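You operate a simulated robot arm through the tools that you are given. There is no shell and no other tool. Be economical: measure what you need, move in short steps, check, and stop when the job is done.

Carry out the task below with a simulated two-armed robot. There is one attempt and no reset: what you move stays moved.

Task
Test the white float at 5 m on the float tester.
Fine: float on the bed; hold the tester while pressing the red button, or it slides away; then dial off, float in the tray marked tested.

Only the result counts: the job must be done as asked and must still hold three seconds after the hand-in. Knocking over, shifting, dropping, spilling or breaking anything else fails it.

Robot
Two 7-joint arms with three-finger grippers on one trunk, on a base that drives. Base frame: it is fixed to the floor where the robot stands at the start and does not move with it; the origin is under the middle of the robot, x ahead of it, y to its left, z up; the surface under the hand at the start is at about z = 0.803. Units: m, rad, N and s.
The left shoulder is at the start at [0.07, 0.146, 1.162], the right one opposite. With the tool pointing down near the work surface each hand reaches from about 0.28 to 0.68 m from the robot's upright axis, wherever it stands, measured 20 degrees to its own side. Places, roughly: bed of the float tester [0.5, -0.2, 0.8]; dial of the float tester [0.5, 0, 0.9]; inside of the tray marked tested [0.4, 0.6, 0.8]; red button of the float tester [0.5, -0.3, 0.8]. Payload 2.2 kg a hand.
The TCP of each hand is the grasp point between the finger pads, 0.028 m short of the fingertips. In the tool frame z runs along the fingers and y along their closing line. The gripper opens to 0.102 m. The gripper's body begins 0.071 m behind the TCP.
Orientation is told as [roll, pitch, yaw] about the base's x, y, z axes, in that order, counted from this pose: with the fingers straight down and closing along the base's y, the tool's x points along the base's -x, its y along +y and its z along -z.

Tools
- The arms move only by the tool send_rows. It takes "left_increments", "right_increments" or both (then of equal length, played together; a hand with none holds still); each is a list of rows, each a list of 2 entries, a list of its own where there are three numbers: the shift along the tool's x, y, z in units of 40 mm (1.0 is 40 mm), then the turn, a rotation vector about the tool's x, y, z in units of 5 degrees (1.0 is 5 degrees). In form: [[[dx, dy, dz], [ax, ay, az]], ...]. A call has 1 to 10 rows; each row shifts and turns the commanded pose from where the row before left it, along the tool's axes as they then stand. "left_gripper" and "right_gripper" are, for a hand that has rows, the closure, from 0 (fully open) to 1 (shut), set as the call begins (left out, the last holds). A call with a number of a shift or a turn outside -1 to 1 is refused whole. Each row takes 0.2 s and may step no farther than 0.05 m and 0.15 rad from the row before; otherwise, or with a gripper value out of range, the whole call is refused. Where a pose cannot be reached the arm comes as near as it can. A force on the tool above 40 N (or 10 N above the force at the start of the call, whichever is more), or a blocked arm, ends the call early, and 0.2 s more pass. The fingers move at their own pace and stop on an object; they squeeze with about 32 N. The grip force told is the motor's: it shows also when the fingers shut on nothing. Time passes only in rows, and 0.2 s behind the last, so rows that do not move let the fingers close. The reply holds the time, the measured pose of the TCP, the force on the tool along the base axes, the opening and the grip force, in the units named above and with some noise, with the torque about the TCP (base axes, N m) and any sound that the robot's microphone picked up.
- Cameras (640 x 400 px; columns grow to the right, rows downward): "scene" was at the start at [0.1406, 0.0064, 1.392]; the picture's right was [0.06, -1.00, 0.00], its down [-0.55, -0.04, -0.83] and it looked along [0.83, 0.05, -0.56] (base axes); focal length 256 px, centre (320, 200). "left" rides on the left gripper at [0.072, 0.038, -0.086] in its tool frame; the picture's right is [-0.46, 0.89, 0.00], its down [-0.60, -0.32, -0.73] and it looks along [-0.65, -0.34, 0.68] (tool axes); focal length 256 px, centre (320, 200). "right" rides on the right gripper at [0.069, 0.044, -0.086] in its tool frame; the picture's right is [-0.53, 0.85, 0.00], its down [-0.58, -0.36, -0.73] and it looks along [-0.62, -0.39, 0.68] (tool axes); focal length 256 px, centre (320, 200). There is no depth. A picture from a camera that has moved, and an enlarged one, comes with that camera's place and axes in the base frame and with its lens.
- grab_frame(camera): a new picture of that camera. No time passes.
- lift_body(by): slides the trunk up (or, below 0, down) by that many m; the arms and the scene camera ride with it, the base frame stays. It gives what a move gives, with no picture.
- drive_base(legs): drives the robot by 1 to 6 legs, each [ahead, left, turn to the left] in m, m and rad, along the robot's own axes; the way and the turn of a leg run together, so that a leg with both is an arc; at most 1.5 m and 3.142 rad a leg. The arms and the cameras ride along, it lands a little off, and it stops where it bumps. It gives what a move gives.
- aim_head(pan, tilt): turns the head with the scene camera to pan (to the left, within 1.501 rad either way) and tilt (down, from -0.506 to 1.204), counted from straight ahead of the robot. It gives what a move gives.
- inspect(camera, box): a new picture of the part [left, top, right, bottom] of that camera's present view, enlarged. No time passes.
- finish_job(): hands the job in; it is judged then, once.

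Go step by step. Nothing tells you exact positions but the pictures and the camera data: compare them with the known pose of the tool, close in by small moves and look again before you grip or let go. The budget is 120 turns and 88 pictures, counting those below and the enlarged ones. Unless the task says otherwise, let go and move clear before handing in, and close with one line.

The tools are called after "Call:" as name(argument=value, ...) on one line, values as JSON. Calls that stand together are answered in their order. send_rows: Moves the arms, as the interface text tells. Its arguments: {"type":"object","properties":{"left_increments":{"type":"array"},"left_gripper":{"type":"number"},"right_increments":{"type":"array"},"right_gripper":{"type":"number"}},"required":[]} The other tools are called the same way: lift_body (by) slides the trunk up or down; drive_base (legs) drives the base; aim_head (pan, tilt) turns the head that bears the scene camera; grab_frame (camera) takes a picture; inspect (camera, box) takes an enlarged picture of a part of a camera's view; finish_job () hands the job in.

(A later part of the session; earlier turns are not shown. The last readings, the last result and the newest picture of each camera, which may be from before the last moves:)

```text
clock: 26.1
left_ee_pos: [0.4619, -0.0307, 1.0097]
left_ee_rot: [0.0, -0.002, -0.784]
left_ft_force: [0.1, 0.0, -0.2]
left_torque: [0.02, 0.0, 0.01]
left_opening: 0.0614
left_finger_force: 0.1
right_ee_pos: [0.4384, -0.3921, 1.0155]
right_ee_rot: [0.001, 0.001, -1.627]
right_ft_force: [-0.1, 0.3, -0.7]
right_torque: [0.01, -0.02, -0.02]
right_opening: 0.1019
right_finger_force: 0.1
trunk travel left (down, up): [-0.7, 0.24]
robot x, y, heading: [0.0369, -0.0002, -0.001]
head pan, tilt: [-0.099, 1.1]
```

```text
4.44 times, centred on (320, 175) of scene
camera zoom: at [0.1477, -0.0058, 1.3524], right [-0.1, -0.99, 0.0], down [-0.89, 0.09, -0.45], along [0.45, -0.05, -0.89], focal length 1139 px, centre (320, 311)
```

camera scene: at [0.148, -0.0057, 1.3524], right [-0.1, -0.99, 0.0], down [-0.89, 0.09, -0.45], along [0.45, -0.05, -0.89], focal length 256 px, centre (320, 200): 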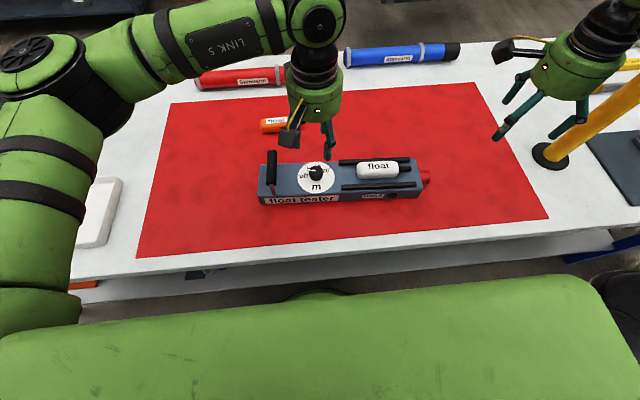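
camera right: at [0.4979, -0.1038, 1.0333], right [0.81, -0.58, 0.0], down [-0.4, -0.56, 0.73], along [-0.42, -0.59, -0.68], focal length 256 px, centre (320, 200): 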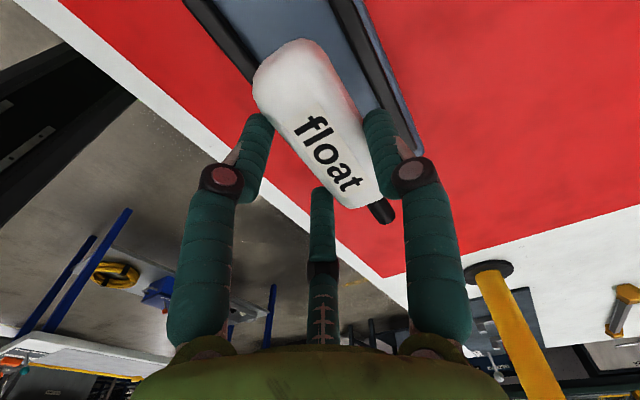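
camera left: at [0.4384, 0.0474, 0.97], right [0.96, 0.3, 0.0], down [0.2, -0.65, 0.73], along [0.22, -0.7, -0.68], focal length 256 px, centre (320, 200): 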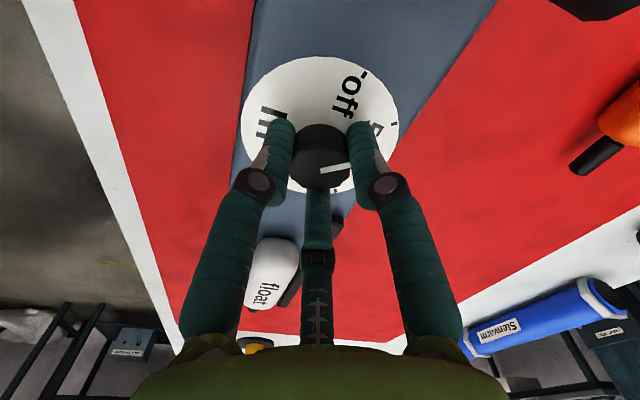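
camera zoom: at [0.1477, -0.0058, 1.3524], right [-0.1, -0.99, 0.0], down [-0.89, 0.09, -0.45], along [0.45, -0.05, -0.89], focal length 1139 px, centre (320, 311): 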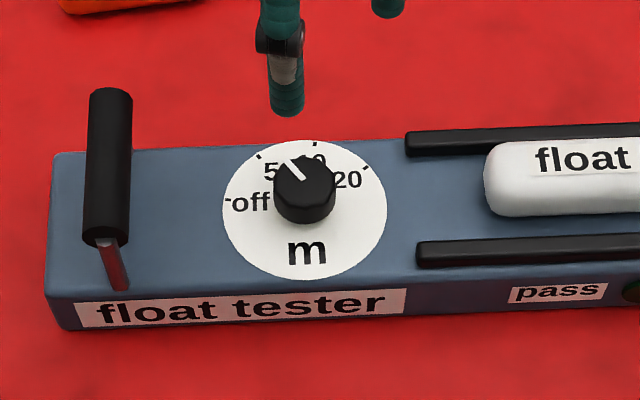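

The pointer sits at 5. Next the left hand turns back and goes over the handle bar (taken at [0.4755, 0.062]).

Call:
send_rows(left_increments=[[[0, 0, 0], [0, 0, -1]], [[0, 0, 0], [0, 0, -1]], [[0, 0, 0], [0, 0, -1]], [[0, 0, 0], [0, 0, -1]], [[0, 0, 0], [0, 0, -1]], [[0, 0, 0], [0, 0, -1]], [[0, 0, 0], [0, 0, -1]], [[0, 0, 0], [0, 0, -1]], [[0, 0, 0], [0, 0, -0.36]]], left_gripper=0.2)

Call:
send_rows(left_increments=[[[-0.1, 0.77, 0], [0, 0, 0]], [[-0.1, 0.77, 0], [0, 0, 0]], [[-0.1, 0.77, 0], [0, 0, 0]], [[0, 0, 0], [0, 0, 0]]])

Call:
grab_frame(camera="left")

Call:
inspect(camera="scene", box=[200, 100, 340, 220])

```text
clock: 28.1
left_ee_pos: [0.4628, -0.0304, 1.0119]
left_ee_rot: [-0.001, -0.001, -0.056]
left_ft_force: [0.1, 0.9, 0.1]
left_torque: [-0.01, -0.01, 0.02]
left_opening: 0.0814
left_finger_force: 0.0
right_ee_pos: [0.4403, -0.394, 1.0162]
right_ee_rot: [0.002, 0.001, -1.626]
right_ft_force: [0.3, 0.3, -0.6]
right_torque: [-0.02, 0.03, 0.02]
right_opening: 0.1022
right_finger_force: 0.1
trunk travel left (down, up): [-0.7, 0.24]
robot x, y, heading: [0.0327, 0.0014, -0.001]
head pan, tilt: [-0.099, 1.1]
```

```text
clock: 29.1
left_ee_pos: [0.4815, 0.0609, 1.0102]
left_ee_rot: [-0.001, -0.002, -0.056]
left_ft_force: [0.1, 0.2, -0.8]
left_torque: [0.0, 0.02, 0.01]
left_opening: 0.0816
left_finger_force: 0.0
right_ee_pos: [0.4381, -0.3938, 1.0151]
right_ee_rot: [0.002, 0.002, -1.627]
right_ft_force: [-0.7, 0.1, 0.5]
right_torque: [0.03, -0.03, -0.01]
right_opening: 0.1021
right_finger_force: 0.0
trunk travel left (down, up): [-0.7, 0.24]
robot x, y, heading: [0.0318, 0.0004, -0.0]
head pan, tilt: [-0.099, 1.1]
```

```text
53 pictures are left
camera left: at [0.4108, 0.1027, 1.0966], right [0.51, 0.86, 0.0], down [0.58, -0.35, 0.73], along [0.63, -0.38, -0.68], focal length 256 px, centre (320, 200)
```

left: 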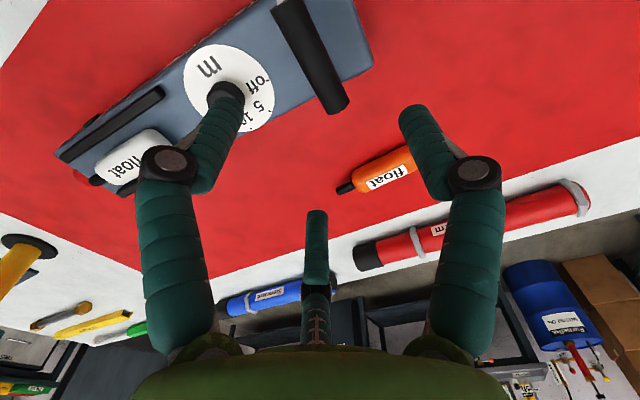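

```text
3.33 times, centred on (270, 160) of scene
camera zoom: at [0.1483, -0.0062, 1.3524], right [-0.1, -0.99, 0.0], down [-0.89, 0.09, -0.45], along [0.45, -0.04, -0.89], focal length 854 px, centre (487, 333)
```

zoom: 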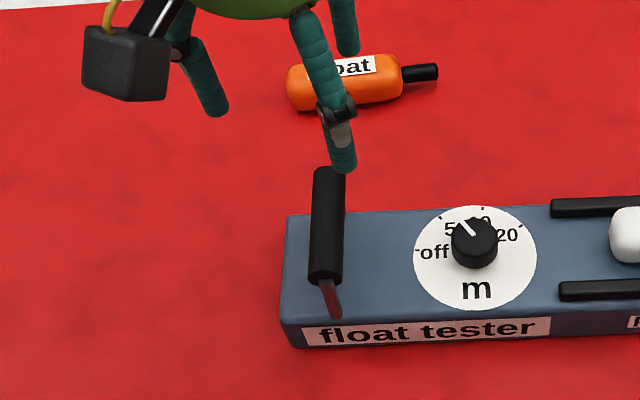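

The bar runs about (0.431, 0.066)–(0.506, 0.062). I lower the left hand around its middle.

Call:
send_rows(left_increments=[[[0.22, -0.08, 0.5], [0, 0, 0]], [[0, 0, 0.8], [0, 0, 0]], [[0, 0, 0.6], [0, 0, 0]], [[0, 0, 0], [0, 0, 0]]])

Call:
inspect(camera="scene", box=[200, 100, 340, 220])

Call:
grab_frame(camera="left")

```text
clock: 30.1
left_ee_pos: [0.4734, 0.0585, 0.9356]
left_ee_rot: [-0.002, -0.003, -0.058]
left_ft_force: [-0.9, 0.2, 0.2]
left_torque: [-0.01, 0.0, 0.04]
left_opening: 0.0814
left_finger_force: 0.0
right_ee_pos: [0.4386, -0.3933, 1.0152]
right_ee_rot: [0.001, 0.0, -1.629]
right_ft_force: [-0.4, -0.2, 1.0]
right_torque: [-0.02, 0.03, 0.0]
right_opening: 0.1018
right_finger_force: 0.1
trunk travel left (down, up): [-0.7, 0.24]
robot x, y, heading: [0.0355, 0.0032, -0.004]
head pan, tilt: [-0.099, 1.1]
```

```text
3.33 times, centred on (270, 160) of scene
camera zoom: at [0.1481, -0.0057, 1.3524], right [-0.1, -0.99, 0.0], down [-0.89, 0.09, -0.45], along [0.45, -0.05, -0.89], focal length 854 px, centre (487, 333)
```

zoom: 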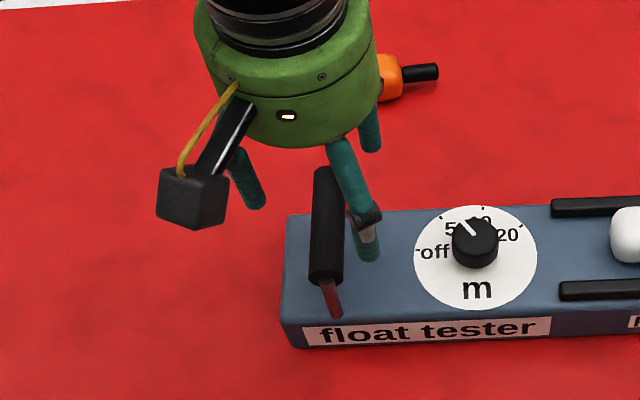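

```text
50 pictures are left
camera left: at [0.4017, 0.0999, 1.0217], right [0.51, 0.86, 0.0], down [0.58, -0.35, 0.73], along [0.63, -0.38, -0.68], focal length 256 px, centre (320, 200)
```

left: 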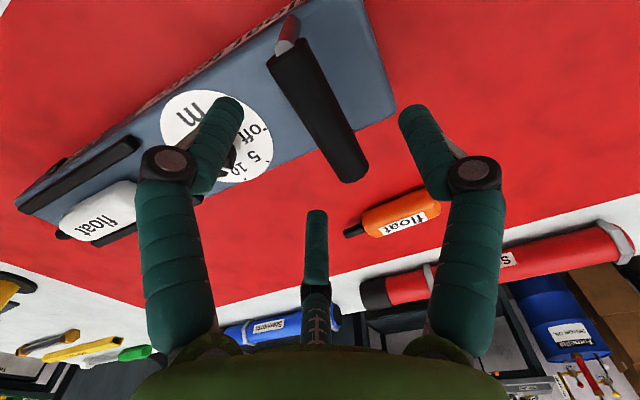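

Aligned; I descend the last 4 cm and close on the handle.

Call:
send_rows(left_increments=[[[0, -0.05, 0.5], [0, 0, 0]], [[0, 0, 0.5], [0, 0, 0]], [[0, 0, 0], [0, 0, 0]]])

Call:
send_rows(left_increments=[[[0, 0, 0], [0, 0, 0]], [[0, 0, 0], [0, 0, 0]], [[0, 0, 0], [0, 0, 0]]], left_gripper=1)

Call:
inspect(camera="scene", box=[200, 100, 440, 235])

Call:
grab_frame(camera="left")

```text
clock: 30.9
left_ee_pos: [0.4731, 0.056, 0.8947]
left_ee_rot: [-0.001, -0.002, -0.057]
left_ft_force: [-0.2, 0.1, 0.0]
left_torque: [0.0, -0.02, -0.02]
left_opening: 0.0816
left_finger_force: 0.1
right_ee_pos: [0.4387, -0.3928, 1.0149]
right_ee_rot: [0.003, 0.001, -1.628]
right_ft_force: [0.6, 0.1, -0.2]
right_torque: [0.03, -0.01, 0.0]
right_opening: 0.1021
right_finger_force: 0.1
trunk travel left (down, up): [-0.7, 0.24]
robot x, y, heading: [0.0341, -0.0001, 0.0]
head pan, tilt: [-0.099, 1.1]
```

```text
clock: 31.8
left_ee_pos: [0.4734, 0.0563, 0.8939]
left_ee_rot: [-0.002, -0.002, -0.057]
left_ft_force: [-0.2, 0.8, 2.6]
left_torque: [-0.02, -0.08, 0.32]
left_opening: 0.0321
left_finger_force: 32.4
right_ee_pos: [0.4384, -0.3935, 1.0167]
right_ee_rot: [0.002, 0.0, -1.626]
right_ft_force: [0.1, 0.3, -0.5]
right_torque: [0.0, 0.03, 0.03]
right_opening: 0.102
right_finger_force: 0.0
trunk travel left (down, up): [-0.7, 0.24]
robot x, y, heading: [0.032, -0.0003, 0.001]
head pan, tilt: [-0.099, 1.1]
```

```text
2.67 times, centred on (320, 168) of scene
camera zoom: at [0.1482, -0.0053, 1.3524], right [-0.1, -0.99, 0.0], down [-0.89, 0.09, -0.45], along [0.45, -0.05, -0.89], focal length 683 px, centre (320, 287)
```

zoom: 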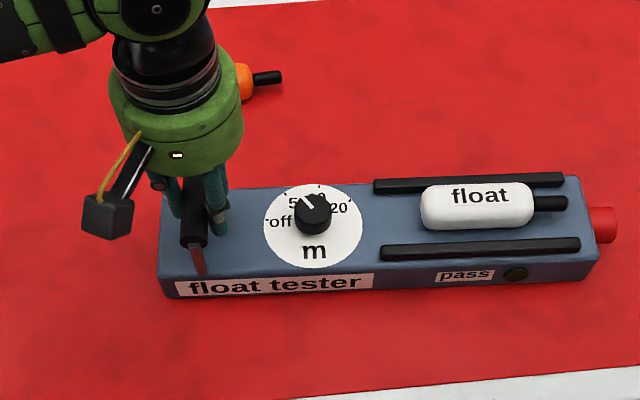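

```text
48 pictures are left
camera left: at [0.402, 0.0981, 0.981], right [0.51, 0.86, 0.0], down [0.58, -0.35, 0.73], along [0.63, -0.38, -0.68], focal length 256 px, centre (320, 200)
```

left: 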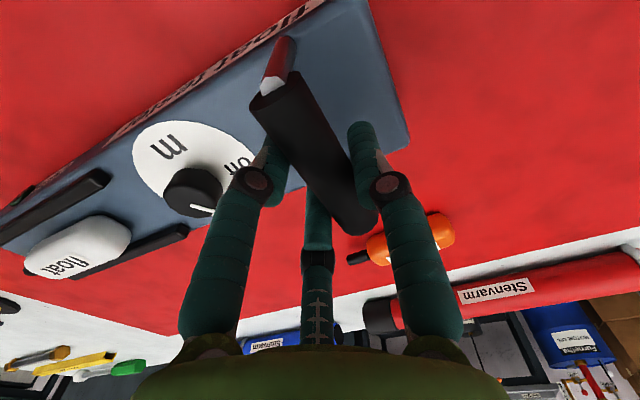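

The left hand holds the handle and the tester is unmoved; dial still at 5. I close the right hand and lower it to the right of the red button (taken at [0.450, -0.304, 0.826]).

Call:
send_rows(right_increments=[[[0, 0.1, 0.4], [0, 0, 0]], [[0, 0.1, 0.8], [0, 0, 0]], [[0, 0, 0.9], [0, 0, 0]], [[0, 0, 0.9], [0, 0, 0]], [[0, 0, 0.8], [0, 0, 0]], [[0, 0, 0.4], [0, 0, 0]], [[0, 0, 0], [0, 0, 0]]], right_gripper=1)

Call:
inspect(camera="scene", box=[360, 120, 500, 210])

Call:
grab_frame(camera="right")

```text
clock: 33.4
left_ee_pos: [0.4735, 0.0579, 0.8949]
left_ee_rot: [-0.001, 0.001, -0.055]
left_ft_force: [2.0, 1.9, 4.5]
left_torque: [-0.03, -0.16, 0.38]
left_opening: 0.0321
left_finger_force: 32.4
right_ee_pos: [0.4471, -0.3956, 0.8481]
right_ee_rot: [0.002, 0.001, -1.627]
right_ft_force: [-1.3, -0.6, -0.2]
right_torque: [-0.01, 0.06, -0.01]
right_opening: 0.002
right_finger_force: 31.2
trunk travel left (down, up): [-0.7, 0.24]
robot x, y, heading: [0.0292, -0.0021, 0.0]
head pan, tilt: [-0.099, 1.1]
```

```text
4.44 times, centred on (430, 165) of scene
camera zoom: at [0.1482, -0.0052, 1.3524], right [-0.1, -0.99, 0.0], down [-0.89, 0.09, -0.45], along [0.45, -0.05, -0.89], focal length 1139 px, centre (-169, 356)
```

zoom: 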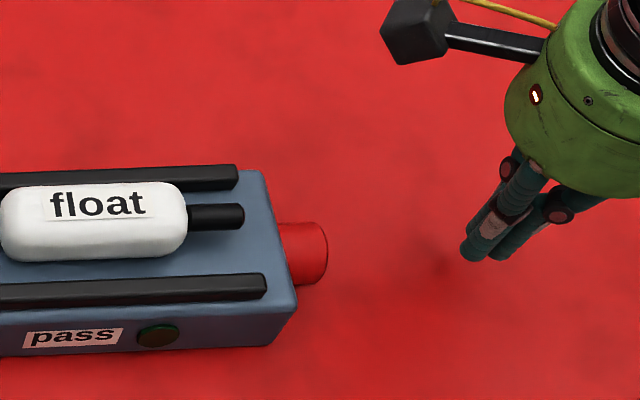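

```text
46 pictures are left
camera right: at [0.4938, -0.3284, 0.9348], right [0.81, -0.58, 0.0], down [-0.4, -0.56, 0.73], along [-0.42, -0.6, -0.68], focal length 256 px, centre (320, 200)
```

right: 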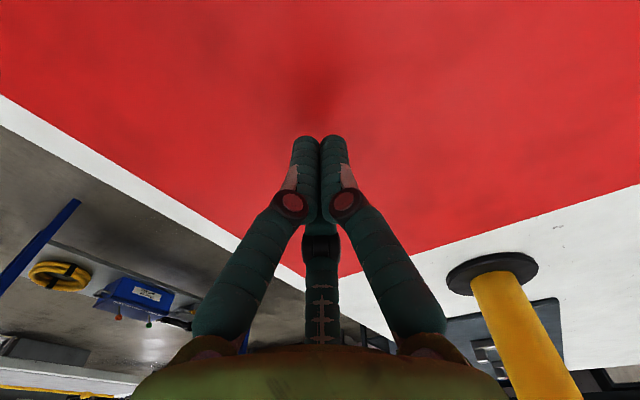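

I'm on the button's axis, about 7–8 cm away. I approach 5.2 cm, then press in small steps.

Call:
send_rows(right_increments=[[[0.5, 0, 0.1], [0, 0, 0]], [[0.5, 0, 0], [0, 0, 0]], [[0.3, 0, 0], [0, 0, 0]], [[0, 0, 0], [0, 0, 0]]])

Call:
inspect(camera="scene", box=[360, 120, 500, 210])

Call:
grab_frame(camera="right")

```text
clock: 34.4
left_ee_pos: [0.4725, 0.0562, 0.8941]
left_ee_rot: [-0.001, -0.003, -0.056]
left_ft_force: [1.4, 0.0, 4.0]
left_torque: [-0.02, -0.15, 0.37]
left_opening: 0.0325
left_finger_force: 32.0
right_ee_pos: [0.4492, -0.3429, 0.844]
right_ee_rot: [0.001, 0.0, -1.628]
right_ft_force: [-0.4, -0.4, -0.6]
right_torque: [0.0, 0.01, -0.02]
right_opening: 0.002
right_finger_force: 31.6
trunk travel left (down, up): [-0.7, 0.24]
robot x, y, heading: [0.0302, -0.0009, 0.005]
head pan, tilt: [-0.099, 1.1]
```

```text
4.44 times, centred on (430, 165) of scene
camera zoom: at [0.1481, -0.0055, 1.3524], right [-0.1, -0.99, 0.0], down [-0.89, 0.09, -0.45], along [0.45, -0.05, -0.89], focal length 1139 px, centre (-169, 356)
```

zoom: 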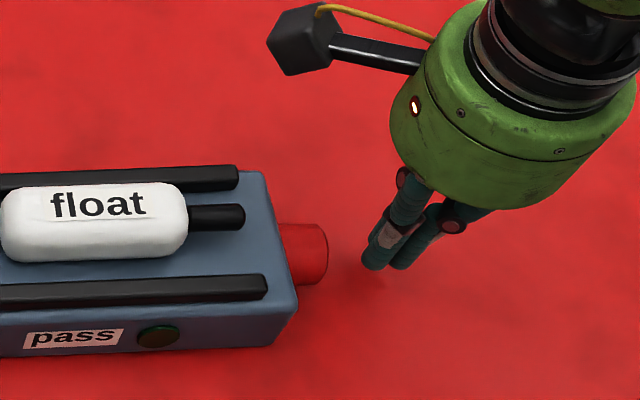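

```text
44 pictures are left
camera right: at [0.4956, -0.2754, 0.9309], right [0.81, -0.58, 0.0], down [-0.4, -0.56, 0.73], along [-0.42, -0.6, -0.68], focal length 256 px, centre (320, 200)
```

right: 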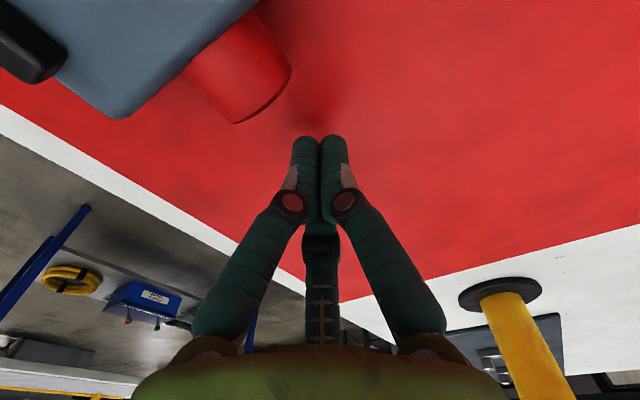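

About 18 mm left to the button face, well centred. I advance until I touch.

Call:
send_rows(right_increments=[[[0.3, 0, 0], [0, 0, 0]], [[0.1, 0, 0], [0, 0, 0]], [[0, 0, 0], [0, 0, 0]]])

Call:
send_rows(right_increments=[[[0.1, 0, 0], [0, 0, 0]], [[0, 0, 0], [0, 0, 0]]])

Call:
inspect(camera="scene", box=[240, 120, 440, 235])

```text
clock: 35.1
left_ee_pos: [0.4725, 0.0557, 0.8948]
left_ee_rot: [-0.002, -0.001, -0.056]
left_ft_force: [0.8, 1.0, 3.1]
left_torque: [-0.07, -0.07, 0.38]
left_opening: 0.0323
left_finger_force: 31.9
right_ee_pos: [0.4491, -0.327, 0.8434]
right_ee_rot: [0.002, 0.0, -1.626]
right_ft_force: [-0.4, -0.3, -0.1]
right_torque: [0.03, 0.01, -0.02]
right_opening: 0.0018
right_finger_force: 31.6
trunk travel left (down, up): [-0.7, 0.24]
robot x, y, heading: [0.0364, 0.0007, -0.001]
head pan, tilt: [-0.099, 1.1]
```

```text
clock: 35.8
left_ee_pos: [0.473, 0.0569, 0.8942]
left_ee_rot: [-0.001, -0.002, -0.056]
left_ft_force: [1.4, -0.3, 4.5]
left_torque: [-0.01, -0.1, 0.37]
left_opening: 0.0321
left_finger_force: 32.0
right_ee_pos: [0.451, -0.3221, 0.8442]
right_ee_rot: [0.003, 0.0, -1.625]
right_ft_force: [-0.7, -0.5, -0.6]
right_torque: [-0.01, 0.02, -0.01]
right_opening: 0.0019
right_finger_force: 31.5
trunk travel left (down, up): [-0.7, 0.24]
robot x, y, heading: [0.0311, -0.0009, -0.003]
head pan, tilt: [-0.099, 1.1]
```

```text
3.20 times, centred on (340, 178) of scene
camera zoom: at [0.148, -0.0056, 1.3524], right [-0.1, -0.99, 0.0], down [-0.89, 0.09, -0.45], along [0.45, -0.05, -0.89], focal length 820 px, centre (256, 272)
```

zoom: 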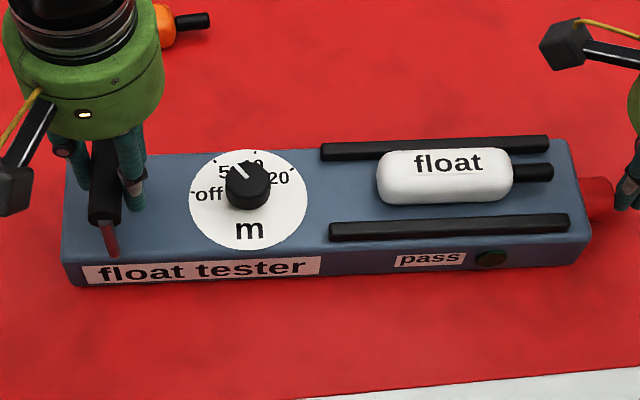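

Nearly touching. I press on in 3–4 mm steps.

Call:
send_rows(right_increments=[[[0.08, 0, 0], [0, 0, 0]], [[0, 0, 0], [0, 0, 0]]])

Call:
send_rows(right_increments=[[[0.08, 0, 0], [0, 0, 0]], [[0, 0, 0], [0, 0, 0]]])

Call:
inspect(camera="scene", box=[360, 135, 470, 205])

```text
clock: 36.4
left_ee_pos: [0.4726, 0.0558, 0.8946]
left_ee_rot: [0.0, -0.001, -0.056]
left_ft_force: [1.3, 0.3, 3.5]
left_torque: [-0.07, -0.1, 0.4]
left_opening: 0.0321
left_finger_force: 32.5
right_ee_pos: [0.4511, -0.3191, 0.8446]
right_ee_rot: [0.0, 0.0, -1.627]
right_ft_force: [-0.1, -0.3, 0.4]
right_torque: [0.05, 0.02, 0.01]
right_opening: 0.002
right_finger_force: 31.2
trunk travel left (down, up): [-0.7, 0.24]
robot x, y, heading: [0.0339, -0.0017, -0.002]
head pan, tilt: [-0.099, 1.1]
```

```text
clock: 37.0
left_ee_pos: [0.4721, 0.0568, 0.8944]
left_ee_rot: [0.0, -0.001, -0.057]
left_ft_force: [1.0, 1.0, 3.1]
left_torque: [-0.03, -0.1, 0.37]
left_opening: 0.0323
left_finger_force: 32.3
right_ee_pos: [0.4517, -0.3159, 0.8449]
right_ee_rot: [0.001, 0.001, -1.625]
right_ft_force: [0.1, -1.9, -0.7]
right_torque: [0.01, 0.0, 0.02]
right_opening: 0.002
right_finger_force: 31.4
trunk travel left (down, up): [-0.7, 0.24]
robot x, y, heading: [0.0352, -0.0009, -0.002]
head pan, tilt: [-0.099, 1.1]
```

```text
5.71 times, centred on (415, 170) of scene
camera zoom: at [0.148, -0.0058, 1.3524], right [-0.1, -0.99, 0.0], down [-0.89, 0.09, -0.45], along [0.45, -0.05, -0.89], focal length 1464 px, centre (-223, 371)
```

zoom: 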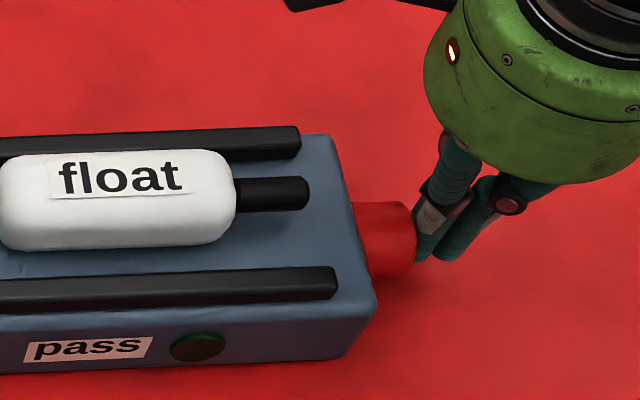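

Contact begins (about 2 N). I keep pressing in 3 mm steps.

Call:
send_rows(right_increments=[[[0.07, 0, 0], [0, 0, 0]], [[0, 0, 0], [0, 0, 0]]])

Call:
send_rows(right_increments=[[[0.07, 0, 0], [0, 0, 0]], [[0, 0, 0], [0, 0, 0]]])

Call:
inspect(camera="scene", box=[240, 120, 440, 235])

```text
clock: 37.5
left_ee_pos: [0.4726, 0.0568, 0.8948]
left_ee_rot: [0.0, -0.002, -0.056]
left_ft_force: [0.2, 0.5, 3.3]
left_torque: [-0.01, -0.13, 0.32]
left_opening: 0.0321
left_finger_force: 32.0
right_ee_pos: [0.4516, -0.3133, 0.8442]
right_ee_rot: [0.0, 0.001, -1.627]
right_ft_force: [-0.1, -2.2, 1.3]
right_torque: [0.01, 0.03, 0.03]
right_opening: 0.0018
right_finger_force: 31.2
trunk travel left (down, up): [-0.7, 0.24]
robot x, y, heading: [0.0318, 0.0017, 0.002]
head pan, tilt: [-0.099, 1.1]
```

```text
clock: 38.1
left_ee_pos: [0.4719, 0.0565, 0.8951]
left_ee_rot: [0.0, -0.002, -0.055]
left_ft_force: [0.1, 3.1, 2.5]
left_torque: [-0.04, -0.14, 0.2]
left_opening: 0.0322
left_finger_force: 31.9
right_ee_pos: [0.451, -0.3112, 0.8447]
right_ee_rot: [0.002, -0.001, -1.626]
right_ft_force: [0.7, -4.5, -1.3]
right_torque: [0.0, 0.0, 0.02]
right_opening: 0.0022
right_finger_force: 31.4
trunk travel left (down, up): [-0.7, 0.24]
robot x, y, heading: [0.0336, -0.0003, -0.002]
head pan, tilt: [-0.099, 1.1]
```

```text
3.20 times, centred on (340, 178) of scene
camera zoom: at [0.148, -0.0058, 1.3524], right [-0.1, -0.99, 0.0], down [-0.89, 0.09, -0.45], along [0.45, -0.05, -0.89], focal length 820 px, centre (256, 272)
```

zoom: 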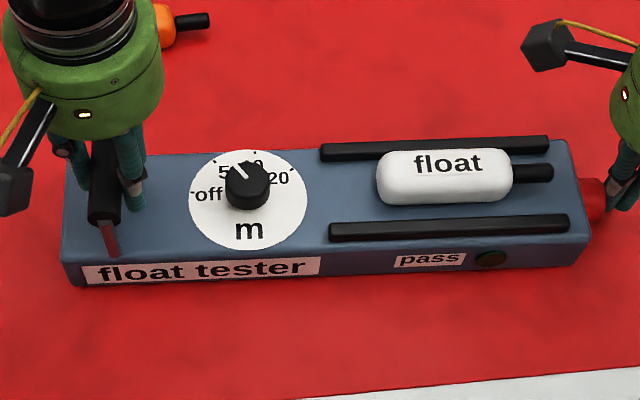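

The button gives way with a spring and the left hand takes the load. I press further.

Call:
send_rows(right_increments=[[[0.07, 0, 0], [0, 0, 0]], [[0, 0, 0], [0, 0, 0]]])

Call:
send_rows(right_increments=[[[0.07, 0, 0], [0, 0, 0]], [[0, 0, 0], [0, 0, 0]], [[0, 0, 0], [0, 0, 0]]])

Call:
inspect(camera="scene", box=[240, 120, 440, 235])

```text
clock: 38.8
left_ee_pos: [0.4721, 0.0567, 0.8959]
left_ee_rot: [0.001, -0.003, -0.057]
left_ft_force: [0.3, 3.5, 1.2]
left_torque: [0.0, -0.01, 0.22]
left_opening: 0.0322
left_finger_force: 32.0
right_ee_pos: [0.4516, -0.3077, 0.8439]
right_ee_rot: [0.002, 0.0, -1.627]
right_ft_force: [-0.6, -4.2, 1.8]
right_torque: [0.01, 0.01, 0.01]
right_opening: 0.0023
right_finger_force: 31.4
trunk travel left (down, up): [-0.7, 0.24]
robot x, y, heading: [0.033, -0.0011, -0.002]
head pan, tilt: [-0.099, 1.1]
```

```text
clock: 39.5
left_ee_pos: [0.4724, 0.0559, 0.8945]
left_ee_rot: [0.0, -0.002, -0.055]
left_ft_force: [0.0, 3.2, 1.4]
left_torque: [-0.03, -0.14, 0.23]
left_opening: 0.0322
left_finger_force: 31.7
right_ee_pos: [0.4505, -0.3048, 0.8436]
right_ee_rot: [0.003, -0.001, -1.628]
right_ft_force: [0.1, -5.5, 1.7]
right_torque: [0.05, -0.03, 0.03]
right_opening: 0.002
right_finger_force: 31.1
trunk travel left (down, up): [-0.7, 0.24]
robot x, y, heading: [0.0333, 0.0014, -0.001]
head pan, tilt: [-0.099, 1.1]
heard: click
```

```text
3.20 times, centred on (340, 178) of scene
camera zoom: at [0.148, -0.0057, 1.3524], right [-0.1, -0.99, 0.0], down [-0.89, 0.09, -0.45], along [0.45, -0.05, -0.89], focal length 820 px, centre (256, 272)
```

zoom: 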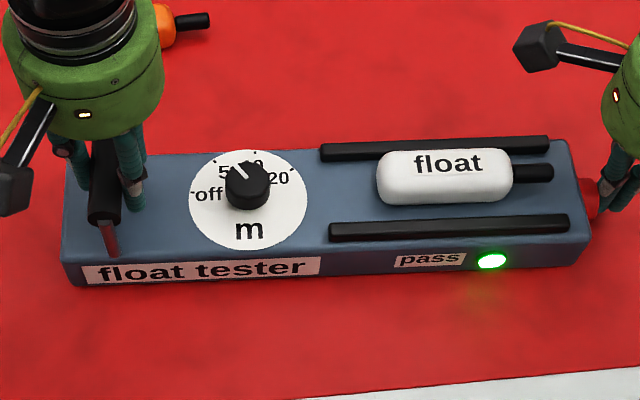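

Click heard and the green pass lamp is lit. I back the right hand away and lift it, keeping hold of the handle until it's clear.

Call:
send_rows(right_increments=[[[-0.2, 0, 0], [0, 0, 0]], [[-0.5, 0, 0], [0, 0, 0]], [[-0.9, 0, 0], [0, 0, 0]], [[-0.9, 0, 0], [0, 0, 0]], [[0, 0, -1], [0, 0, 0]], [[0, 0, -1], [0, 0, 0]], [[0, 0, -1], [0, 0, 0]], [[0, 0, -1], [0, 0, 0]]])

Call:
send_rows(left_increments=[[[0, 0, 0], [0, 0, 0]], [[0, 0, 0], [0, 0, 0]], [[0, 0, 0], [0, 0, 0]]], left_gripper=0.2)

Call:
inspect(camera="scene", box=[240, 120, 440, 235])

```text
clock: 41.4
left_ee_pos: [0.4729, 0.0563, 0.8934]
left_ee_rot: [-0.002, -0.002, -0.054]
left_ft_force: [0.2, -0.2, 0.9]
left_torque: [-0.19, -0.12, 0.12]
left_opening: 0.032
left_finger_force: 31.8
right_ee_pos: [0.4433, -0.406, 1.0029]
right_ee_rot: [-0.001, -0.001, -1.627]
right_ft_force: [-0.2, -0.7, 0.4]
right_torque: [0.01, -0.03, -0.02]
right_opening: 0.0021
right_finger_force: 31.4
trunk travel left (down, up): [-0.7, 0.24]
robot x, y, heading: [0.0367, 0.0012, 0.001]
head pan, tilt: [-0.099, 1.1]
```

```text
clock: 42.1
left_ee_pos: [0.4721, 0.0574, 0.8936]
left_ee_rot: [0.001, 0.0, -0.056]
left_ft_force: [-0.4, 0.3, 1.0]
left_torque: [0.0, -0.02, 0.01]
left_opening: 0.0815
left_finger_force: 0.1
right_ee_pos: [0.4432, -0.4043, 1.0027]
right_ee_rot: [0.003, 0.0, -1.626]
right_ft_force: [0.9, -0.1, -0.6]
right_torque: [0.04, -0.02, -0.01]
right_opening: 0.0022
right_finger_force: 30.9
trunk travel left (down, up): [-0.7, 0.24]
robot x, y, heading: [0.0342, -0.0042, 0.002]
head pan, tilt: [-0.099, 1.1]
```

```text
3.20 times, centred on (340, 178) of scene
camera zoom: at [0.1484, -0.0056, 1.3524], right [-0.1, -0.99, 0.0], down [-0.89, 0.09, -0.45], along [0.45, -0.05, -0.89], focal length 820 px, centre (256, 272)
```

zoom: 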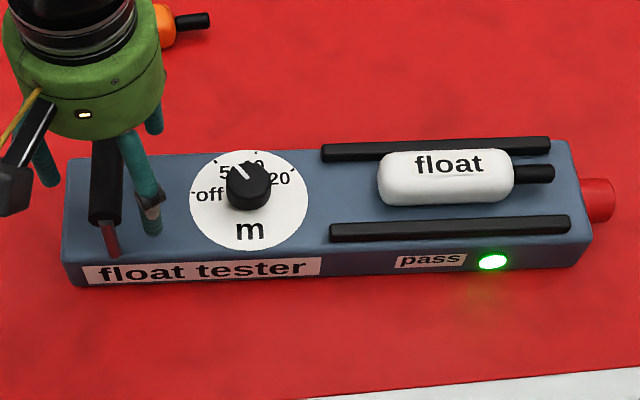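

Tester unmoved, pass lamp still lit. The left hand rises, goes back over the knob and takes the -45° attitude again.

Call:
send_rows(left_increments=[[[0, 0, -0.7], [0, 0, 0]], [[0, 0, -1], [0, 0, 0]], [[0, 0, -1], [0, 0, 0]], [[0.03, -0.54, 0], [0, 0, 0]], [[0.03, -0.54, 0], [0, 0, 0]], [[0.03, -0.54, 0], [0, 0, 0]], [[0.02, -0.55, 0], [0, 0, 0]]], left_gripper=0.2)

Call:
send_rows(left_increments=[[[0, 0, 0], [0, 0, 1]], [[0, 0, 0], [0, 0, 1]], [[0, 0, 0], [0, 0, 1]], [[0, 0, 0], [0, 0, 1]], [[0, 0, 0], [0, 0, 1]], [[0, 0, 0], [0, 0, 1]], [[0, 0, 0], [0, 0, 1]], [[0, 0, 0], [0, 0, 1]], [[0, 0, 0], [0, 0, 0.36]], [[0, 0, 0], [0, 0, 0]]], left_gripper=0.4)

Call:
inspect(camera="left", box=[256, 0, 384, 120])

```text
clock: 43.8
left_ee_pos: [0.4633, -0.0329, 1.0045]
left_ee_rot: [0.001, 0.0, -0.055]
left_ft_force: [0.6, -0.5, -0.1]
left_torque: [0.0, -0.01, 0.0]
left_opening: 0.0818
left_finger_force: 0.0
right_ee_pos: [0.4434, -0.4064, 1.003]
right_ee_rot: [0.002, 0.002, -1.627]
right_ft_force: [-0.1, -0.5, 0.1]
right_torque: [0.05, 0.01, 0.0]
right_opening: 0.0022
right_finger_force: 31.6
trunk travel left (down, up): [-0.7, 0.24]
robot x, y, heading: [0.0291, -0.0016, -0.0]
head pan, tilt: [-0.099, 1.1]
```

```text
clock: 46.0
left_ee_pos: [0.4614, -0.0316, 1.0021]
left_ee_rot: [-0.001, -0.002, -0.789]
left_ft_force: [0.2, -0.2, 0.7]
left_torque: [0.0, -0.03, 0.01]
left_opening: 0.0613
left_finger_force: 0.1
right_ee_pos: [0.4438, -0.4036, 1.0034]
right_ee_rot: [0.002, 0.0, -1.627]
right_ft_force: [1.2, 0.4, -0.6]
right_torque: [-0.01, 0.01, 0.0]
right_opening: 0.002
right_finger_force: 31.7
trunk travel left (down, up): [-0.7, 0.24]
robot x, y, heading: [0.0305, -0.0019, -0.001]
head pan, tilt: [-0.099, 1.1]
```

```text
3.33 times, centred on (320, 60) of left
camera zoom: at [0.4369, 0.0467, 1.0903], right [0.96, 0.3, 0.0], down [0.2, -0.65, 0.73], along [0.22, -0.7, -0.68], focal length 853 px, centre (320, 667)
```

zoom: 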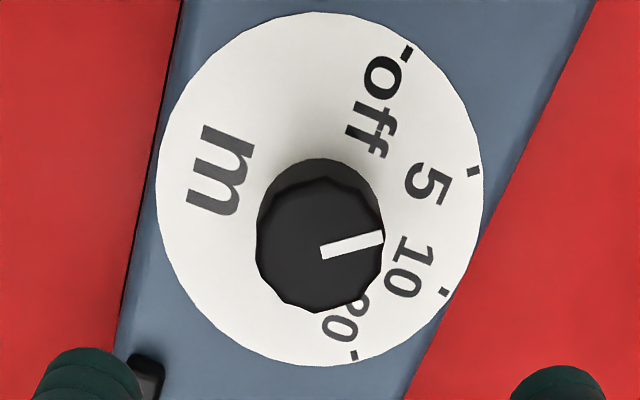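

Knob is within 2 mm of the hand's axis. I correct, descend and grip it.

Call:
send_rows(left_increments=[[[-0.04, -0.01, 0.6], [0, 0, 0]], [[0, 0, 0.9], [0, 0, 0]], [[0, 0, 0.8], [0, 0, 0]], [[0, 0, 0.5], [0, 0, 0]], [[0, 0, 0.15], [0, 0, 0]], [[0, 0, 0], [0, 0, 0]]])

Call:
inspect(camera="left", box=[192, 40, 448, 240])

```text
clock: 47.4
left_ee_pos: [0.4626, -0.0307, 0.8854]
left_ee_rot: [0.001, -0.004, -0.786]
left_ft_force: [-0.5, -0.6, -0.2]
left_torque: [0.01, -0.01, 0.01]
left_opening: 0.0613
left_finger_force: 0.1
right_ee_pos: [0.4438, -0.4062, 1.0031]
right_ee_rot: [0.001, 0.0, -1.628]
right_ft_force: [0.3, -0.6, 0.0]
right_torque: [-0.02, 0.02, -0.01]
right_opening: 0.0021
right_finger_force: 31.9
trunk travel left (down, up): [-0.7, 0.24]
robot x, y, heading: [0.0342, -0.0019, 0.002]
head pan, tilt: [-0.099, 1.1]
```

```text
2.00 times, centred on (320, 140) of left
camera zoom: at [0.438, 0.0457, 0.9719], right [0.95, 0.3, 0.0], down [0.2, -0.65, 0.73], along [0.22, -0.7, -0.68], focal length 512 px, centre (320, 320)
```

zoom: 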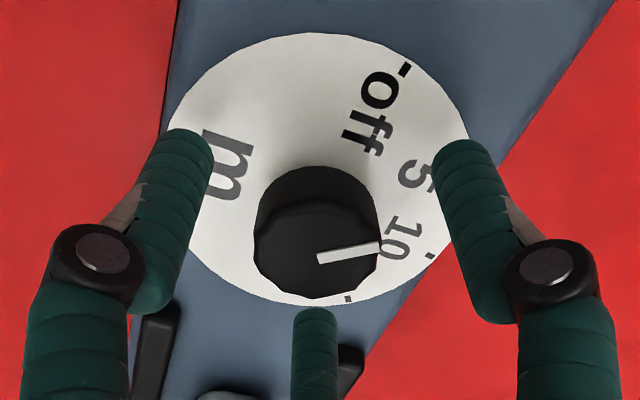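

Centred. I close and turn the knob 45° counter-clockwise back to off.

Call:
send_rows(left_increments=[[[0, 0, 0], [0, 0, 0]], [[0, 0, 0], [0, 0, 0]], [[0, 0, 0], [0, 0, 0]]], left_gripper=1)

Call:
send_rows(left_increments=[[[0, 0, 0], [0, 0, -1]], [[0, 0, 0], [0, 0, -1]], [[0, 0, 0], [0, 0, -1]], [[0, 0, 0], [0, 0, -1]], [[0, 0, 0], [0, 0, -1]], [[0, 0, 0], [0, 0, -1]], [[0, 0, 0], [0, 0, -1]], [[0, 0, 0], [0, 0, -1]], [[0, 0, 0], [0, 0, -1]], [[0, 0, 0], [0, 0, 0]]])

Call:
inspect(camera="left", box=[192, 40, 448, 240])

```text
clock: 48.1
left_ee_pos: [0.4621, -0.032, 0.8872]
left_ee_rot: [0.001, -0.003, -0.786]
left_ft_force: [1.1, -0.4, 3.2]
left_torque: [-0.06, 0.32, 0.0]
left_opening: 0.0308
left_finger_force: 32.2
right_ee_pos: [0.4432, -0.4058, 1.0036]
right_ee_rot: [0.002, 0.0, -1.627]
right_ft_force: [-0.2, -0.1, 1.1]
right_torque: [-0.02, -0.03, 0.01]
right_opening: 0.0022
right_finger_force: 31.2
trunk travel left (down, up): [-0.7, 0.24]
robot x, y, heading: [0.0364, -0.0012, -0.001]
head pan, tilt: [-0.099, 1.1]
```

```text
clock: 50.4
left_ee_pos: [0.4618, -0.0313, 0.8858]
left_ee_rot: [0.0, -0.005, 0.002]
left_ft_force: [-0.5, 0.2, 9.2]
left_torque: [0.09, -0.11, -0.07]
left_opening: 0.0311
left_finger_force: 31.9
right_ee_pos: [0.4423, -0.404, 1.0051]
right_ee_rot: [0.001, -0.001, -1.627]
right_ft_force: [-0.4, -0.5, -0.4]
right_torque: [-0.01, 0.0, 0.01]
right_opening: 0.0021
right_finger_force: 31.3
trunk travel left (down, up): [-0.7, 0.24]
robot x, y, heading: [0.0344, -0.0011, -0.003]
head pan, tilt: [-0.099, 1.1]
```

```text
2.00 times, centred on (320, 140) of left
camera zoom: at [0.3897, 0.0056, 0.9721], right [0.46, 0.89, 0.0], down [0.6, -0.32, 0.73], along [0.65, -0.34, -0.68], focal length 512 px, centre (320, 320)
```

zoom: 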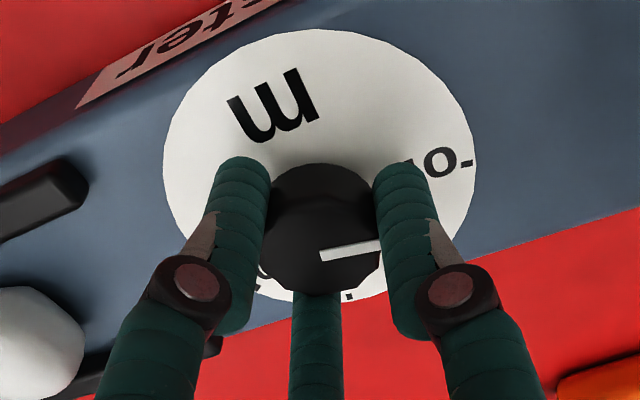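

The picture matches the original "off" state. I open, rise and verify.

Call:
send_rows(left_increments=[[[0, 0, 0], [0, 0, 0]], [[0, 0, 0], [0, 0, 0]], [[0, 0, -0.3], [0, 0, 0]], [[0, 0, -0.9], [0, 0, 0]], [[0, 0, -1], [0, 0, 0]], [[0, 0, -1], [0, 0, 0]], [[0, 0, -1], [0, 0, 0]]], left_gripper=0.4)

Call:
inspect(camera="scene", box=[250, 130, 390, 220])

Call:
grab_frame(camera="scene")

```text
clock: 52.0
left_ee_pos: [0.4609, -0.032, 1.0529]
left_ee_rot: [0.0, -0.002, -0.001]
left_ft_force: [-0.6, -0.2, 0.2]
left_torque: [0.0, 0.0, -0.02]
left_opening: 0.0612
left_finger_force: 0.0
right_ee_pos: [0.4431, -0.4049, 1.0036]
right_ee_rot: [0.002, 0.0, -1.625]
right_ft_force: [-0.2, -0.2, -0.7]
right_torque: [-0.03, 0.01, -0.04]
right_opening: 0.0021
right_finger_force: 30.9
trunk travel left (down, up): [-0.7, 0.24]
robot x, y, heading: [0.0304, 0.0018, -0.002]
head pan, tilt: [-0.099, 1.1]
```

```text
4.44 times, centred on (320, 175) of scene
camera zoom: at [0.1475, -0.0057, 1.3524], right [-0.1, -0.99, 0.0], down [-0.89, 0.09, -0.45], along [0.45, -0.05, -0.89], focal length 1139 px, centre (320, 311)
```

zoom: 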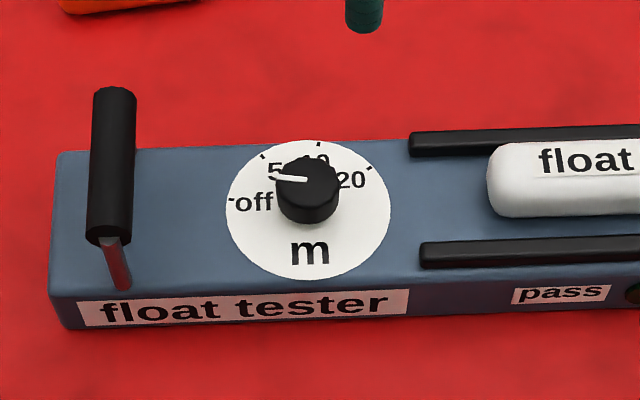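

```text
34 pictures are left
camera scene: at [0.1475, -0.0057, 1.3524], right [-0.1, -0.99, 0.0], down [-0.89, 0.09, -0.45], along [0.45, -0.05, -0.89], focal length 256 px, centre (320, 200)
```

scene: 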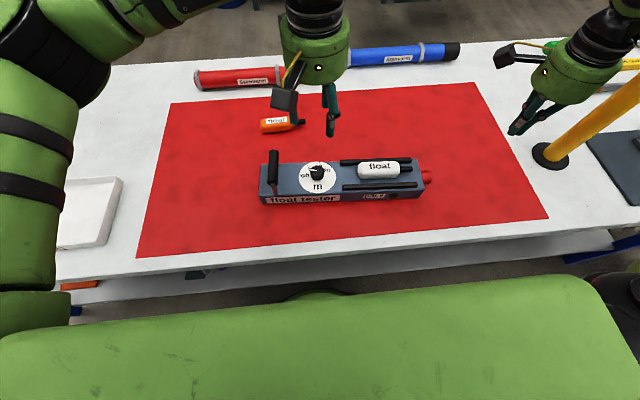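

The pointer is back on "off" (same angle as at the start) and the tester has not moved. Now the left hand turns to pick the float from the bed; the right hand is raised out of the way.

Call:
send_rows(left_increments=[[[0, 0, 0], [0, 0, 1]], [[0, 0, 0], [0, 0, 1]], [[0, 0, 0], [0, 0, 1]], [[0, 0, 0], [0, 0, 1]], [[0, 0, 0], [0, 0, 1]], [[0, 0, 0], [0, 0, 1]], [[0, 0, 0], [0, 0, 1]], [[0, 0, 0], [0, 0, 1]], [[0, 0, 0], [0, 0, 1]], [[0, 0, 0], [0, 0, 1]]], right_increments=[[[0, 0, -0.4], [0, 0, 0]], [[0, 0, -0.4], [0, 0, 0]], [[0, 0, -0.4], [0, 0, 0]], [[0, 0, -0.4], [0, 0, 0]], [[0, 0, -0.4], [0, 0, 0]], [[0, 0, -0.4], [0, 0, 0]], [[0, 0, 0], [0, 0, 0]], [[0, 0, 0], [0, 0, 0]], [[0, 0, 0], [0, 0, 0]], [[0, 0, 0], [0, 0, 0]]], left_gripper=0)

Call:
send_rows(left_increments=[[[0, 0, 0], [0, 0, 1]], [[0, 0, 0], [0, 0, 1]], [[0, 0, 0], [0, 0, 1]], [[0, 0, 0], [0, 0, 1]], [[0, 0, 0], [0, 0, 1]], [[0, 0, 0], [0, 0, 1]], [[0, 0, 0], [0, 0, 1]], [[0, 0, 0], [0, 0, 1]], [[0, 0, 0], [0, 0, 0.64]]])

Call:
send_rows(left_increments=[[[-0.7, -0.014, 0.3], [0, 0, 0]], [[-0.7, -0.014, 0.3], [0, 0, 0]], [[-0.7, -0.014, 0.3], [0, 0, 0]], [[-0.7, -0.014, 0.3], [0, 0, 0]], [[-0.665, -0.014, 0.3], [0, 0, 0]], [[0, 0, 0], [0, 0, 0]]])

Call:
grab_frame(camera="left")

Call:
inspect(camera="scene", box=[320, 100, 460, 210])

```text
clock: 54.1
left_ee_pos: [0.4626, -0.0317, 1.0535]
left_ee_rot: [-0.001, -0.002, -0.873]
left_ft_force: [-0.6, 0.4, -1.1]
left_torque: [-0.03, 0.0, 0.01]
left_opening: 0.1019
left_finger_force: 0.0
right_ee_pos: [0.4457, -0.4041, 1.1011]
right_ee_rot: [0.002, 0.0, -1.627]
right_ft_force: [0.0, 0.1, 0.1]
right_torque: [-0.02, -0.02, -0.01]
right_opening: 0.0023
right_finger_force: 31.6
trunk travel left (down, up): [-0.7, 0.24]
robot x, y, heading: [0.0345, -0.001, 0.002]
head pan, tilt: [-0.099, 1.1]
```

```text
clock: 56.1
left_ee_pos: [0.4638, -0.0319, 1.0532]
left_ee_rot: [0.0, -0.002, -1.309]
left_ft_force: [0.4, -0.5, -0.2]
left_torque: [0.01, -0.02, 0.02]
left_opening: 0.1023
left_finger_force: 0.1
left hand out of reach, approached as far as the arm can: row 6, 7, 8, 9
right_ee_pos: [0.445, -0.4046, 1.1019]
right_ee_rot: [0.002, 0.0, -1.626]
right_ft_force: [-0.2, -0.2, -0.6]
right_torque: [0.0, 0.0, 0.0]
right_opening: 0.002
right_finger_force: 31.5
trunk travel left (down, up): [-0.7, 0.24]
robot x, y, heading: [0.0301, -0.0032, 0.0]
head pan, tilt: [-0.099, 1.1]
```

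```text
clock: 57.5
left_ee_pos: [0.4689, -0.082, 1.0298]
left_ee_rot: [-0.001, 0.0, -1.306]
left_ft_force: [0.1, 0.7, -0.6]
left_torque: [0.01, -0.01, -0.01]
left_opening: 0.102
left_finger_force: 0.0
left hand out of reach, approached as far as the arm can: row 2, 3, 4, 5
right_ee_pos: [0.4454, -0.4051, 1.1017]
right_ee_rot: [0.004, 0.0, -1.626]
right_ft_force: [0.0, -0.1, -0.8]
right_torque: [-0.03, -0.02, 0.01]
right_opening: 0.0019
right_finger_force: 31.3
trunk travel left (down, up): [-0.7, 0.24]
robot x, y, heading: [0.0344, 0.0007, 0.0]
head pan, tilt: [-0.099, 1.1]
```

```text
33 pictures are left
camera left: at [0.4858, -0.0027, 1.1157], right [0.98, -0.22, 0.0], down [-0.15, -0.66, 0.73], along [-0.16, -0.71, -0.68], focal length 256 px, centre (320, 200)
```

left: 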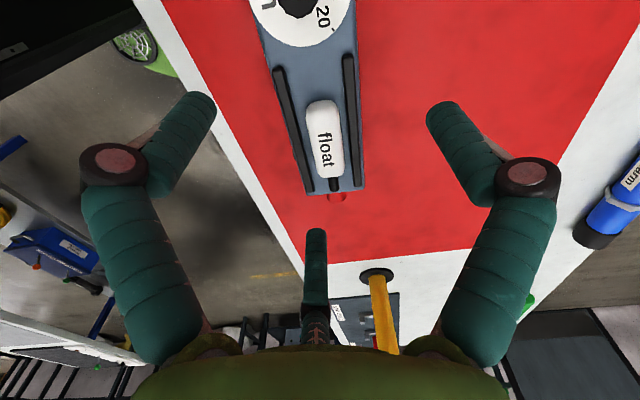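

```text
3.64 times, centred on (390, 155) of scene
camera zoom: at [0.1483, -0.0053, 1.3524], right [-0.1, -0.99, 0.0], down [-0.89, 0.09, -0.45], along [0.45, -0.05, -0.89], focal length 932 px, centre (66, 364)
```

zoom: 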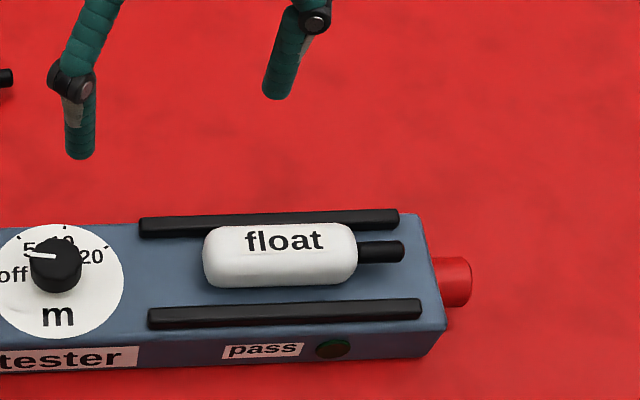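

The left wrist cannot turn that far, so I'll use the right hand, which already did this grasp, and drive left to the tray. First the left hand moves back out of the way.

Call:
send_rows(left_increments=[[[0.7, 0, -0.5], [0, 0, 0]], [[0.8, 0, -0.5], [0, 0, 0]], [[0.8, 0, -0.5], [0, 0, 0]], [[0.8, 0, -0.5], [0, 0, 0]], [[0.8, 0, -0.5], [0, 0, 0]], [[0.8, 0, -0.5], [0, 0, 0]], [[0.8, 0, -0.5], [0, 0, 0]]])

Call:
send_rows(left_increments=[[[0, 0, 0], [0, 0, -1]], [[0, 0, 0], [0, 0, -1]], [[0, 0, 0], [0, 0, -1]], [[0, 0, 0], [0, 0, -1]], [[0, 0, 0], [0, 0, -1]], [[0, 0, 0], [0, 0, -1]], [[0, 0, 0], [0, 0, -1]], [[0, 0, 0], [0, 0, -1]], [[0, 0, 0], [0, 0, -1]], [[0, 0, 0], [0, 0, -1]]])

Call:
grab_frame(camera="scene")

```text
clock: 59.1
left_ee_pos: [0.4049, 0.1281, 1.1668]
left_ee_rot: [0.002, -0.003, -1.307]
left_ft_force: [-0.3, 0.4, -0.2]
left_torque: [-0.02, -0.04, 0.01]
left_opening: 0.102
left_finger_force: 0.0
left hand out of reach, approached as far as the arm can: row 7
right_ee_pos: [0.4449, -0.4043, 1.103]
right_ee_rot: [0.002, 0.0, -1.627]
right_ft_force: [-0.9, 0.3, 0.4]
right_torque: [-0.01, -0.03, 0.01]
right_opening: 0.002
right_finger_force: 30.8
trunk travel left (down, up): [-0.7, 0.24]
robot x, y, heading: [0.0376, 0.0022, -0.002]
head pan, tilt: [-0.099, 1.1]
```

```text
clock: 61.4
left_ee_pos: [0.4081, 0.1285, 1.1681]
left_ee_rot: [-0.001, -0.002, -0.435]
left_ft_force: [-0.7, 0.1, -0.8]
left_torque: [0.01, 0.0, 0.04]
left_opening: 0.1022
left_finger_force: 0.1
right_ee_pos: [0.446, -0.405, 1.1013]
right_ee_rot: [0.002, 0.001, -1.625]
right_ft_force: [1.3, 0.1, 0.3]
right_torque: [0.01, -0.03, -0.01]
right_opening: 0.0019
right_finger_force: 31.2
trunk travel left (down, up): [-0.7, 0.24]
robot x, y, heading: [0.0345, 0.0038, 0.0]
head pan, tilt: [-0.099, 1.1]
```

```text
31 pictures are left
camera scene: at [0.1483, -0.0056, 1.3524], right [-0.1, -0.99, 0.0], down [-0.89, 0.09, -0.45], along [0.45, -0.05, -0.89], focal length 256 px, centre (320, 200)
```

scene: 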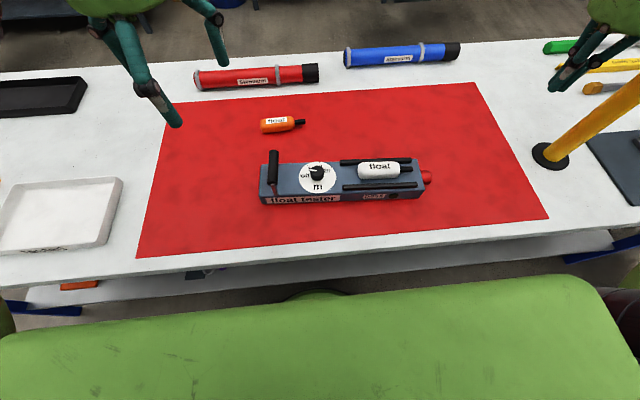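

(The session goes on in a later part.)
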